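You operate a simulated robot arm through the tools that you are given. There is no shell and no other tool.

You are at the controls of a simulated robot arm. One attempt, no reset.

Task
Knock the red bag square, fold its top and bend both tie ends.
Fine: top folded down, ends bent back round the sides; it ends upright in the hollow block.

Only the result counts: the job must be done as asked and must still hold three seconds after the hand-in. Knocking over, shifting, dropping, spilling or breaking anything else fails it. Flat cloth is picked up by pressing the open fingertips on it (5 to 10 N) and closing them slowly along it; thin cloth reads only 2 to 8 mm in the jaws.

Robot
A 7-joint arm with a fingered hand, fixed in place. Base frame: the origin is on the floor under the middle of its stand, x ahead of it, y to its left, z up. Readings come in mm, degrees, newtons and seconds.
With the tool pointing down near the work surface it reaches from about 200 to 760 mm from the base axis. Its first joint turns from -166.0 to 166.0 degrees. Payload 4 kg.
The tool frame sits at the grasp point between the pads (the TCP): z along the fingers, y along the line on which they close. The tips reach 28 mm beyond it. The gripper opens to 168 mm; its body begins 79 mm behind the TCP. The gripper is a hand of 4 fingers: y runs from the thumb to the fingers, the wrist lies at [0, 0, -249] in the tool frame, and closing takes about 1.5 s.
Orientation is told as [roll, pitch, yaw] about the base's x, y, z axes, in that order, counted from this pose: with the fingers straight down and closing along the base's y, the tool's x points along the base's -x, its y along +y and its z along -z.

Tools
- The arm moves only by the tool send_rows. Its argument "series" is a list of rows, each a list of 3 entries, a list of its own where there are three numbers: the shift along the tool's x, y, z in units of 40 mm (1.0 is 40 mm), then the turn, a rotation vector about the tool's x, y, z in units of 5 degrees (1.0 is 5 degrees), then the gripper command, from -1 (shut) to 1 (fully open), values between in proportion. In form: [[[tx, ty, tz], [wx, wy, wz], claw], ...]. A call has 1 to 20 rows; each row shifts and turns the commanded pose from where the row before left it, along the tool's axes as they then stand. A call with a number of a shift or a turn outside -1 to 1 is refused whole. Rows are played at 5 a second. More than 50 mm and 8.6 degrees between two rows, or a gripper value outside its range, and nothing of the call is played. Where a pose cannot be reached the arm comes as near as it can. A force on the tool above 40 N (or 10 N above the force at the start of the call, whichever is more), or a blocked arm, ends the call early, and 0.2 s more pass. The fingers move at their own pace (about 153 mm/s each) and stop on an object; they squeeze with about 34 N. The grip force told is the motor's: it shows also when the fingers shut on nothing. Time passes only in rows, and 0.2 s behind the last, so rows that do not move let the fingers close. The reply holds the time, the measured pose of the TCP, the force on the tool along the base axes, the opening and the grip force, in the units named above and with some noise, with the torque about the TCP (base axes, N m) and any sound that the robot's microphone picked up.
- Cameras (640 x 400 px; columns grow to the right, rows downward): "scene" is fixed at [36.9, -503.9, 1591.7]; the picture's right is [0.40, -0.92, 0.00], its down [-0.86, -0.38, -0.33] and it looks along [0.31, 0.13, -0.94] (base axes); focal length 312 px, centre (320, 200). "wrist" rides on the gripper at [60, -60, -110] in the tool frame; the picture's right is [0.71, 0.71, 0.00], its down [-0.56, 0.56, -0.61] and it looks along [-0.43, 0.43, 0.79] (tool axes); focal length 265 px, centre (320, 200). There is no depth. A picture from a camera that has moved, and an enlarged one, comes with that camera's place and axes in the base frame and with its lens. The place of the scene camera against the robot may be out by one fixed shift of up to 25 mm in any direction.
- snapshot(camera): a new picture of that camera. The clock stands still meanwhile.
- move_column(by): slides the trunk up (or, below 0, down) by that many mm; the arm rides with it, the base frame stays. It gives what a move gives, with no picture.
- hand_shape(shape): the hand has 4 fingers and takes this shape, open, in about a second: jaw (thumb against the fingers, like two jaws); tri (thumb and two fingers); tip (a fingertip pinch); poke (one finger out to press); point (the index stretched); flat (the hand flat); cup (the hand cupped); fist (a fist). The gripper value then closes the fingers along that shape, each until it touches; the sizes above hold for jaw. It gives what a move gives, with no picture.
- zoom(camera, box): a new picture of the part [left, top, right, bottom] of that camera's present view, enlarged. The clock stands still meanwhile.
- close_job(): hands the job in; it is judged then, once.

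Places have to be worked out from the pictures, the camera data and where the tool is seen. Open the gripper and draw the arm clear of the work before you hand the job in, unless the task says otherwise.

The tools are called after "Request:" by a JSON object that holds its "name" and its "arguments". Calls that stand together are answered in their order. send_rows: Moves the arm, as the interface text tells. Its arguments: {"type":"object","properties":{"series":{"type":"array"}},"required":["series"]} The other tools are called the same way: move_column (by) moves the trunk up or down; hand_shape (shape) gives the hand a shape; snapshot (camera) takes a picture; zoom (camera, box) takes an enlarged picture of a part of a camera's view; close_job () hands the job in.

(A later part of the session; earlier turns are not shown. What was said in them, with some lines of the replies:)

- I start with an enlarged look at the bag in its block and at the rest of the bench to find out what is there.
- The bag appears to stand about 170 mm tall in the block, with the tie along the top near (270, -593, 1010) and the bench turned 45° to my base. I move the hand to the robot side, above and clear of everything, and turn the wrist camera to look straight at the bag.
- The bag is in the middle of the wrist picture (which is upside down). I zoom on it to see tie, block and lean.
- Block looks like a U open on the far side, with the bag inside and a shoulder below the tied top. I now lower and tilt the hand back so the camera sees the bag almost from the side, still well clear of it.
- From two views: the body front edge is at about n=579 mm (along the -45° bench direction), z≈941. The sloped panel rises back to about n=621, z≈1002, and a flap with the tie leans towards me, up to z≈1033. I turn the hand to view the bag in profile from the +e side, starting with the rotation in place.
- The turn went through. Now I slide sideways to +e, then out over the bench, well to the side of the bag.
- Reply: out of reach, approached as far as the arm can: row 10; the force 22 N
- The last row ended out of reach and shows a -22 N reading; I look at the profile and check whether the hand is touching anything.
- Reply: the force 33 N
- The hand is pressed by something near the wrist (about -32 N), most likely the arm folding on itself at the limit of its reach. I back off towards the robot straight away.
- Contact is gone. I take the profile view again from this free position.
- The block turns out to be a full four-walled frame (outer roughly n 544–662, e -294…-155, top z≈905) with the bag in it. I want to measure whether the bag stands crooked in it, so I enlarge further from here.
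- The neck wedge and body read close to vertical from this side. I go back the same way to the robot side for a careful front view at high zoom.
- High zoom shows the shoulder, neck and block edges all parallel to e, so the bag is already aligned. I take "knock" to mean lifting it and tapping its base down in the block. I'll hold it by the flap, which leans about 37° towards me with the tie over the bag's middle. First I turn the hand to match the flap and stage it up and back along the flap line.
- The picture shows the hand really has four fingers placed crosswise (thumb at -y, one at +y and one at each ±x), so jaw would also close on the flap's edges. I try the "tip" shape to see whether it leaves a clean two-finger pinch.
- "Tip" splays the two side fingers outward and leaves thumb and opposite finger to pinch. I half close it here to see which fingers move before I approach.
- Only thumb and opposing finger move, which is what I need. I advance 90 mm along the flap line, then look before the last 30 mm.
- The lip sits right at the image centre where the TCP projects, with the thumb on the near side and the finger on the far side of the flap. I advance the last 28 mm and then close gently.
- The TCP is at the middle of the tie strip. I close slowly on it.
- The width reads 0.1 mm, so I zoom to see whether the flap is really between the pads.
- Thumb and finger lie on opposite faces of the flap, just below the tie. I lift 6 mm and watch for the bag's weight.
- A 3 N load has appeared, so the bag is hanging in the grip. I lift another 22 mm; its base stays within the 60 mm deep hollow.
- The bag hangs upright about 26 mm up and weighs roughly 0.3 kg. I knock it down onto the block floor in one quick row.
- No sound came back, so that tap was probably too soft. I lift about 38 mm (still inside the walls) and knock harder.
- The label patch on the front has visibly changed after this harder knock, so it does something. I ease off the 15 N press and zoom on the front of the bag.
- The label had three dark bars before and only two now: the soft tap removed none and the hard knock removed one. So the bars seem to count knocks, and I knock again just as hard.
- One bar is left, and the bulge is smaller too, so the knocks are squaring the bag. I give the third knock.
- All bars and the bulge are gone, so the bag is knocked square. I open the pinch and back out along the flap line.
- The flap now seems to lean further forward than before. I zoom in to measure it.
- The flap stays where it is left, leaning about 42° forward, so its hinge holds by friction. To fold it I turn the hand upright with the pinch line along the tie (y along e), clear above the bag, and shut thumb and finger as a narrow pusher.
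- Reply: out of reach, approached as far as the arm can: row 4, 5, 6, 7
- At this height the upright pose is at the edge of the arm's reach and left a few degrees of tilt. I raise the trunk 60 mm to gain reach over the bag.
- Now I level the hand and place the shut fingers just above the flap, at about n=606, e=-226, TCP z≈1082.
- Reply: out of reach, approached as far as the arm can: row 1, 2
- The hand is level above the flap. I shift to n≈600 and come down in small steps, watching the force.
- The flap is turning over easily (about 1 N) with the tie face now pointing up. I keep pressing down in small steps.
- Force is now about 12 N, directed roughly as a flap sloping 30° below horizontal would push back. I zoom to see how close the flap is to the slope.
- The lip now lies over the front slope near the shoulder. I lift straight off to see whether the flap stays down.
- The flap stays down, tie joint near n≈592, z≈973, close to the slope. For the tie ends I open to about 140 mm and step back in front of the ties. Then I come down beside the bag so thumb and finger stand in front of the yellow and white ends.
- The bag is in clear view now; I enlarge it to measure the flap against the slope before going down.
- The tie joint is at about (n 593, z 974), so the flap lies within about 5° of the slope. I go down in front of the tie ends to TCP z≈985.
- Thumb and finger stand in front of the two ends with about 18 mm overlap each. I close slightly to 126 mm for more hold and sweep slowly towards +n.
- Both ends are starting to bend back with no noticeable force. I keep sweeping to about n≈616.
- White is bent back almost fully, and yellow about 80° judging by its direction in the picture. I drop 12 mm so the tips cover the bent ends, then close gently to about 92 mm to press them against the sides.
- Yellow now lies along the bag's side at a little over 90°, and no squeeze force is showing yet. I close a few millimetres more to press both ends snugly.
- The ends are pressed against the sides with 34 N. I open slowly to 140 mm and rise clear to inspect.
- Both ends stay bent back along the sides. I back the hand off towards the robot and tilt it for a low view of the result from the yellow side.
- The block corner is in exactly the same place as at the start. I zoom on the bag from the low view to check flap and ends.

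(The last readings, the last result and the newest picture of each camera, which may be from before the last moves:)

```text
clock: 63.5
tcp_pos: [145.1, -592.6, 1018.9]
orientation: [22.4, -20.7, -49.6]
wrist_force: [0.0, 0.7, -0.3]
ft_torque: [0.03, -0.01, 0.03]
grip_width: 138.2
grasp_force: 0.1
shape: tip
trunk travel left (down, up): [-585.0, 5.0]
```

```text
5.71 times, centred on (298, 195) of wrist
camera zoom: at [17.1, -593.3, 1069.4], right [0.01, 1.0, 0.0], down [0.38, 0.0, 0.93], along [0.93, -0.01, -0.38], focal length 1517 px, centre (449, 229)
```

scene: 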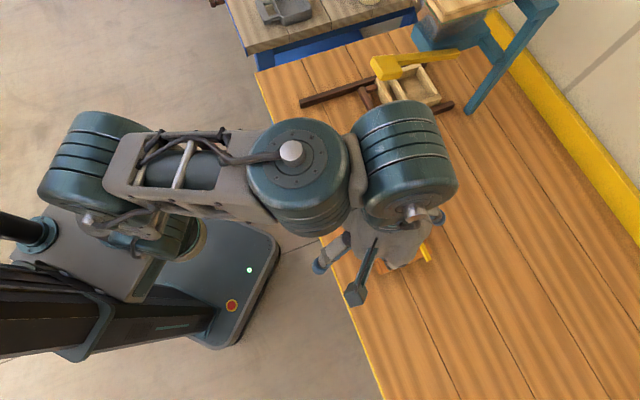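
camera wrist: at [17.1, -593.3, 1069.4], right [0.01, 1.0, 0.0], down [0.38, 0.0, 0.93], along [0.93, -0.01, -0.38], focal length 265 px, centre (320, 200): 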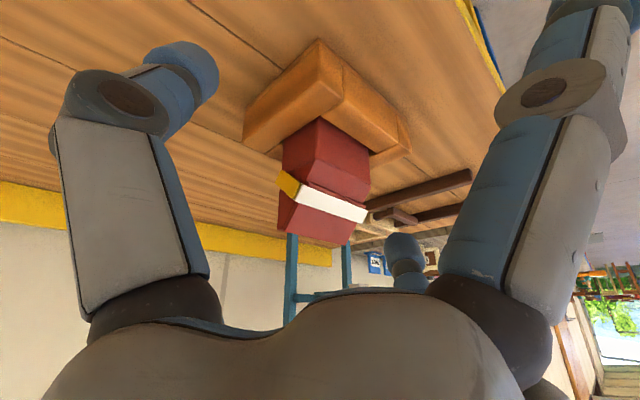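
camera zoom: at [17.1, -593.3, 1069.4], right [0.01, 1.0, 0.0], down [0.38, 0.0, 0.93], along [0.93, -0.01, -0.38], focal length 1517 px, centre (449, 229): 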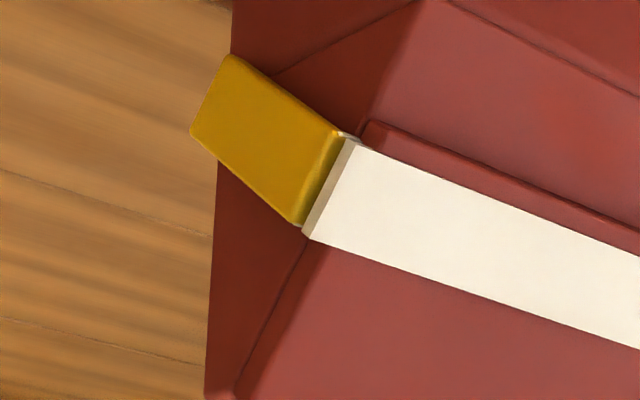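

The flap lies on the slope and the yellow end runs back along the side. I look closer at the lip for any gap, and at the white end from above.

Request:
{"name": "zoom", "arguments": {"camera": "wrist", "box": [300, 170, 360, 220]}}

Request:
{"name": "zoom", "arguments": {"camera": "scene", "box": [380, 180, 420, 220]}}

Request:
{"name": "zoom", "arguments": {"camera": "scene", "box": [380, 200, 430, 250]}}

```text
8.00 times, centred on (330, 195) of wrist
camera zoom: at [17.1, -593.3, 1069.4], right [0.01, 1.0, 0.0], down [0.38, 0.0, 0.93], along [0.93, -0.01, -0.38], focal length 2123 px, centre (240, 240)
```

zoom: 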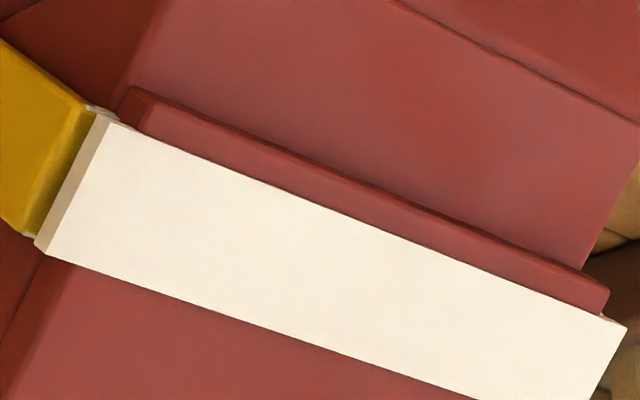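

```text
10.00 times, centred on (400, 200) of scene
camera zoom: at [36.9, -503.9, 1591.7], right [0.4, -0.92, 0.0], down [-0.86, -0.38, -0.33], along [0.31, 0.13, -0.94], focal length 3117 px, centre (-480, 200)
```

zoom: 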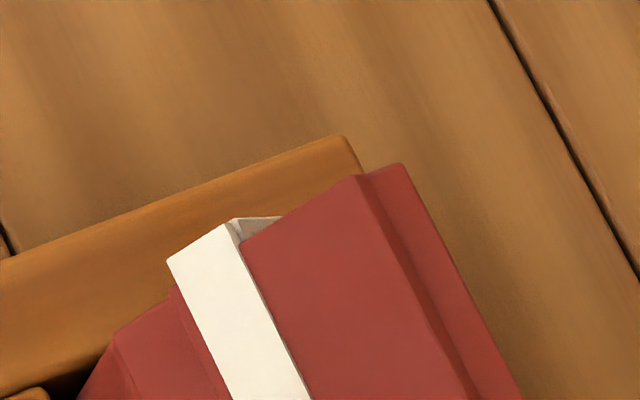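

```text
8.00 times, centred on (405, 225) of scene
camera zoom: at [36.9, -503.9, 1591.7], right [0.4, -0.92, 0.0], down [-0.86, -0.38, -0.33], along [0.31, 0.13, -0.94], focal length 2494 px, centre (-360, 0)
```

zoom: 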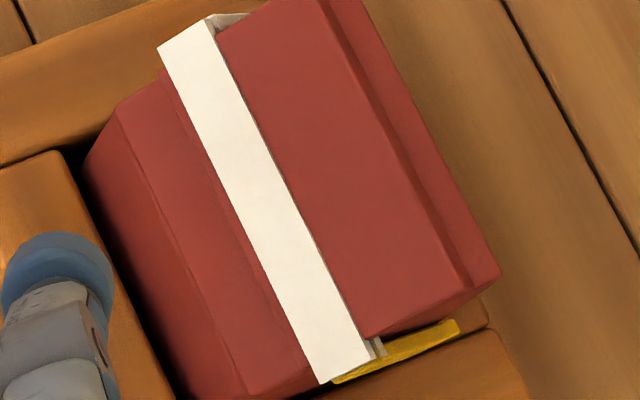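

The lip sits flush on the slope. I still want to verify the white end, so I raise the hand, turn it and look from the +e side.

Request:
{"name": "send_rows", "arguments": {"series": [[[-0.354, 0.354, -0.866], [0, 0, 0], 0.643], [[-0.354, 0.354, -0.866], [0, 0, 0], 0.643], [[0, 0, 0], [0.354, -0.354, 0.866], 0.643], [[0, 0, 0], [0.354, -0.354, 0.866], 0.643], [[0, 0, 0], [0.354, -0.354, 0.866], 0.643], [[0, 0, 0], [0.354, -0.354, 0.866], 0.643], [[0, 0, 0], [0.354, -0.354, 0.866], 0.643], [[0, 0, 0], [0.354, -0.354, 0.866], 0.643], [[0, 0, 0], [0.354, -0.354, 0.866], 0.643], [[0, 0, 0], [0.354, -0.354, 0.866], 0.643], [[0, 0, 0], [0.354, -0.354, 0.866], 0.643], [[0, 0, 0], [0.354, -0.354, 0.866], 0.643], [[0, 0, 0], [0.354, -0.354, 0.866], 0.643], [[0, 0, 0], [0.354, -0.354, 0.866], 0.643], [[0, 0, 0], [0.354, -0.354, 0.866], 0.643], [[0, 0, 0], [0.354, -0.354, 0.866], 0.643], [[0, 0, 0], [0.354, -0.354, 0.866], 0.643], [[0, 0, 0], [0.354, -0.354, 0.866], 0.643], [[0, 0, 0], [0.354, -0.354, 0.866], 0.643], [[0, 0, 0], [0.354, -0.354, 0.866], 0.643]]}}

Request:
{"name": "send_rows", "arguments": {"series": [[[0.686, 0.033, -0.267], [0, 0, 0], 0.643], [[0.686, 0.033, -0.267], [0, 0, 0], 0.643], [[0.686, 0.033, -0.267], [0, 0, 0], 0.643], [[0.686, 0.033, -0.267], [0, 0, 0], 0.643], [[0.686, 0.033, -0.267], [0, 0, 0], 0.643], [[0.686, 0.033, -0.267], [0, 0, 0], 0.643], [[0.245, -0.245, 0.6], [0, 0, 0], 0.643], [[0.245, -0.245, 0.6], [0, 0, 0], 0.643], [[0, 0, 0], [0, 0, 0], 0.643]]}}

Request:
{"name": "snapshot", "arguments": {"camera": "wrist"}}

```text
clock: 67.7
tcp_pos: [157.3, -557.7, 1092.4]
orientation: [22.3, -20.8, -139.6]
wrist_force: [0.2, 0.6, 0.2]
ft_torque: [-0.04, 0.02, 0.0]
grip_width: 138.1
grasp_force: 0.0
shape: tip
out of reach, approached as far as the arm can: row 2
trunk travel left (down, up): [-585.0, 5.0]
```

```text
clock: 69.7
tcp_pos: [277.6, -430.1, 1037.5]
orientation: [22.2, -20.8, -139.4]
wrist_force: [0.4, 0.2, 1.2]
ft_torque: [0.0, -0.01, 0.03]
grip_width: 138.3
grasp_force: 0.2
shape: tip
trunk travel left (down, up): [-585.0, 5.0]
```

```text
taken
camera wrist: at [279.2, -302.2, 1088.6], right [1.0, -0.01, 0.0], down [0.0, -0.38, 0.93], along [-0.01, -0.93, -0.38], focal length 265 px, centre (320, 200)
```

wrist: 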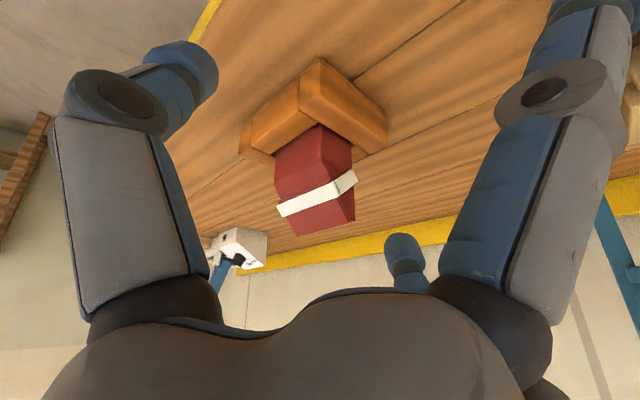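

Request:
{"name": "zoom", "arguments": {"camera": "wrist", "box": [240, 110, 400, 250]}}

Request:
{"name": "zoom", "arguments": {"camera": "wrist", "box": [300, 150, 380, 230]}}

Request:
{"name": "snapshot", "arguments": {"camera": "scene"}}

```text
2.86 times, centred on (320, 180) of wrist
camera zoom: at [279.2, -302.2, 1088.6], right [1.0, -0.01, 0.0], down [0.0, -0.38, 0.93], along [-0.01, -0.93, -0.38], focal length 758 px, centre (320, 257)
```

zoom: 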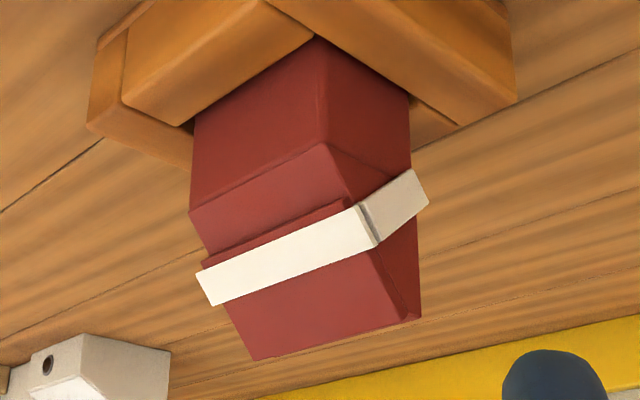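

```text
5.00 times, centred on (340, 190) of wrist
camera zoom: at [279.2, -302.2, 1088.6], right [1.0, -0.01, 0.0], down [0.0, -0.38, 0.93], along [-0.01, -0.93, -0.38], focal length 1327 px, centre (220, 250)
```

zoom: 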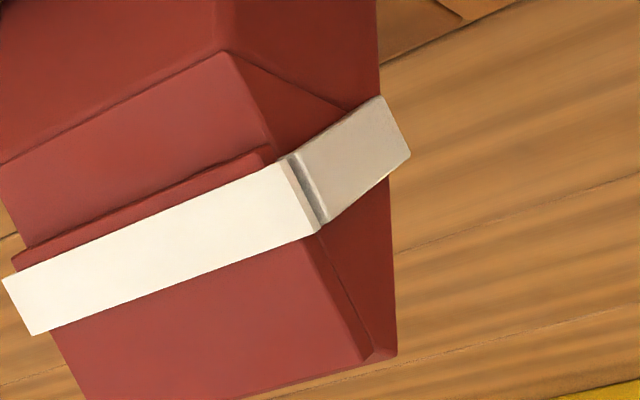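

```text
taken
```

scene: 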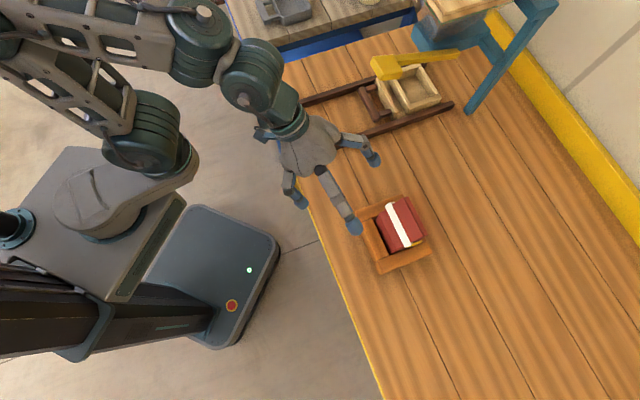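

The white end is bent back along its side too, the flap lies flush, and the block and mallet are where they were. I open the hand fully, draw it back towards the robot and let a couple of seconds pass.

Request:
{"name": "send_rows", "arguments": {"series": [[[-0.06, -0.84, -0.32], [0, 0, 0], 0.643], [[-0.06, -0.84, -0.32], [0, 0, 0], 0.643], [[-0.06, -0.84, -0.32], [0, 0, 0], 0.643], [[-0.06, -0.84, -0.32], [0, 0, 0], 1], [[0, 0, 0], [0, 0, 0], 1], [[0, 0, 0], [0, 0, 0], 1], [[0, 0, 0], [0, 0, 0], 1], [[0, 0, 0], [0, 0, 0], 1], [[0, 0, 0], [0, 0, 0], 1], [[0, 0, 0], [0, 0, 0], 1], [[0, 0, 0], [0, 0, 0], 1], [[0, 0, 0], [0, 0, 0], 1], [[0, 0, 0], [0, 0, 0], 1], [[0, 0, 0], [0, 0, 0], 1]]}}

Request:
{"name": "zoom", "arguments": {"camera": "scene", "box": [330, 160, 458, 290]}}

Request:
{"name": "zoom", "arguments": {"camera": "scene", "box": [280, 40, 480, 165]}}

Request:
{"name": "zoom", "arguments": {"camera": "wrist", "box": [200, 80, 400, 280]}}

```text
clock: 72.7
tcp_pos: [178.7, -326.6, 1038.3]
orientation: [22.2, -20.8, -139.4]
wrist_force: [0.2, -0.2, -0.5]
ft_torque: [0.03, -0.01, 0.02]
grip_width: 168.0
grasp_force: 0.0
shape: tip
trunk travel left (down, up): [-585.0, 5.0]
```

```text
3.08 times, centred on (394, 225) of scene
camera zoom: at [36.9, -503.9, 1591.7], right [0.4, -0.92, 0.0], down [-0.86, -0.38, -0.33], along [0.31, 0.13, -0.94], focal length 959 px, centre (92, 123)
```

zoom: 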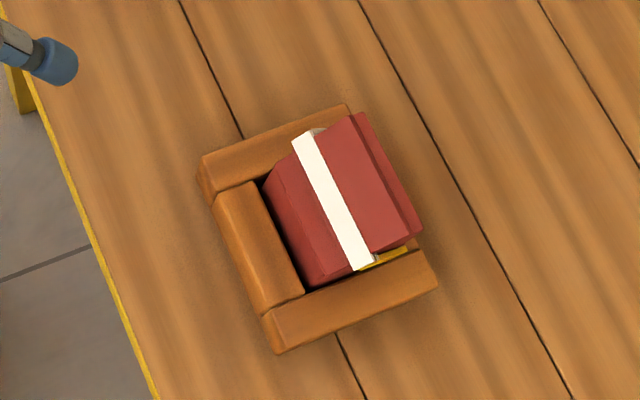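

```text
3.20 times, centred on (380, 102) of scene
camera zoom: at [36.9, -503.9, 1591.7], right [0.4, -0.92, 0.0], down [-0.86, -0.38, -0.33], along [0.31, 0.13, -0.94], focal length 997 px, centre (128, 512)
```

zoom: 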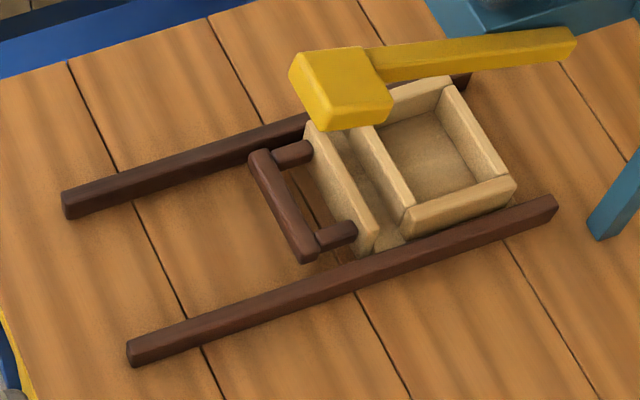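

```text
2.00 times, centred on (300, 180) of wrist
camera zoom: at [179.8, -198.0, 1089.2], right [1.0, -0.01, 0.0], down [0.0, -0.38, 0.93], along [-0.01, -0.93, -0.38], focal length 531 px, centre (360, 240)
```

zoom: 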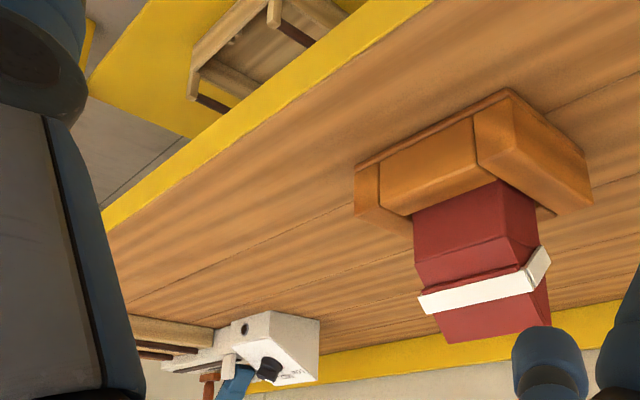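

After more than two idle seconds nothing has changed. The bag stands upright and square in the unmoved block with its top folded down and both ends back round the sides. The mallet, box and rails are as at the start and the hand is open and clear, so I hand the job in.

Request:
{"name": "close_job", "arguments": {}}

```text
The job is handed in.
```

The job is handed in. In the last pictures the red bag stands upright and square in the hollow block, with its top folded down and both tie ends bent back round the sides. I haven't been told the result of the check.

- **Knocking:** I held the bag by its flap and knocked it down inside the block three times. Each hard knock removed one of the three dark bars on the front, and the bulge was gone after the third. A softer first tap had no effect. Reading the bars as a count of the knocks needed was my own guess; the task didn't say so.
- **Top:** I pressed the flap forward onto the sloped front. It stayed down after I let go and looked flush in close-up views.
- **Tie ends:** I swept both ends back together and pressed them against the sides. The yellow end ended just past 90°, and the white end looked about the same.
- **Everything else:** The block, mallet, box and rails match their starting positions. Early on, while I was only looking at the bag, the hand read about 32 N at the edge of its reach. That was most likely the arm folding on itself, and I backed off straight away.

Before handing in, I opened the hand, drew the arm clear and waited about two seconds; nothing moved.
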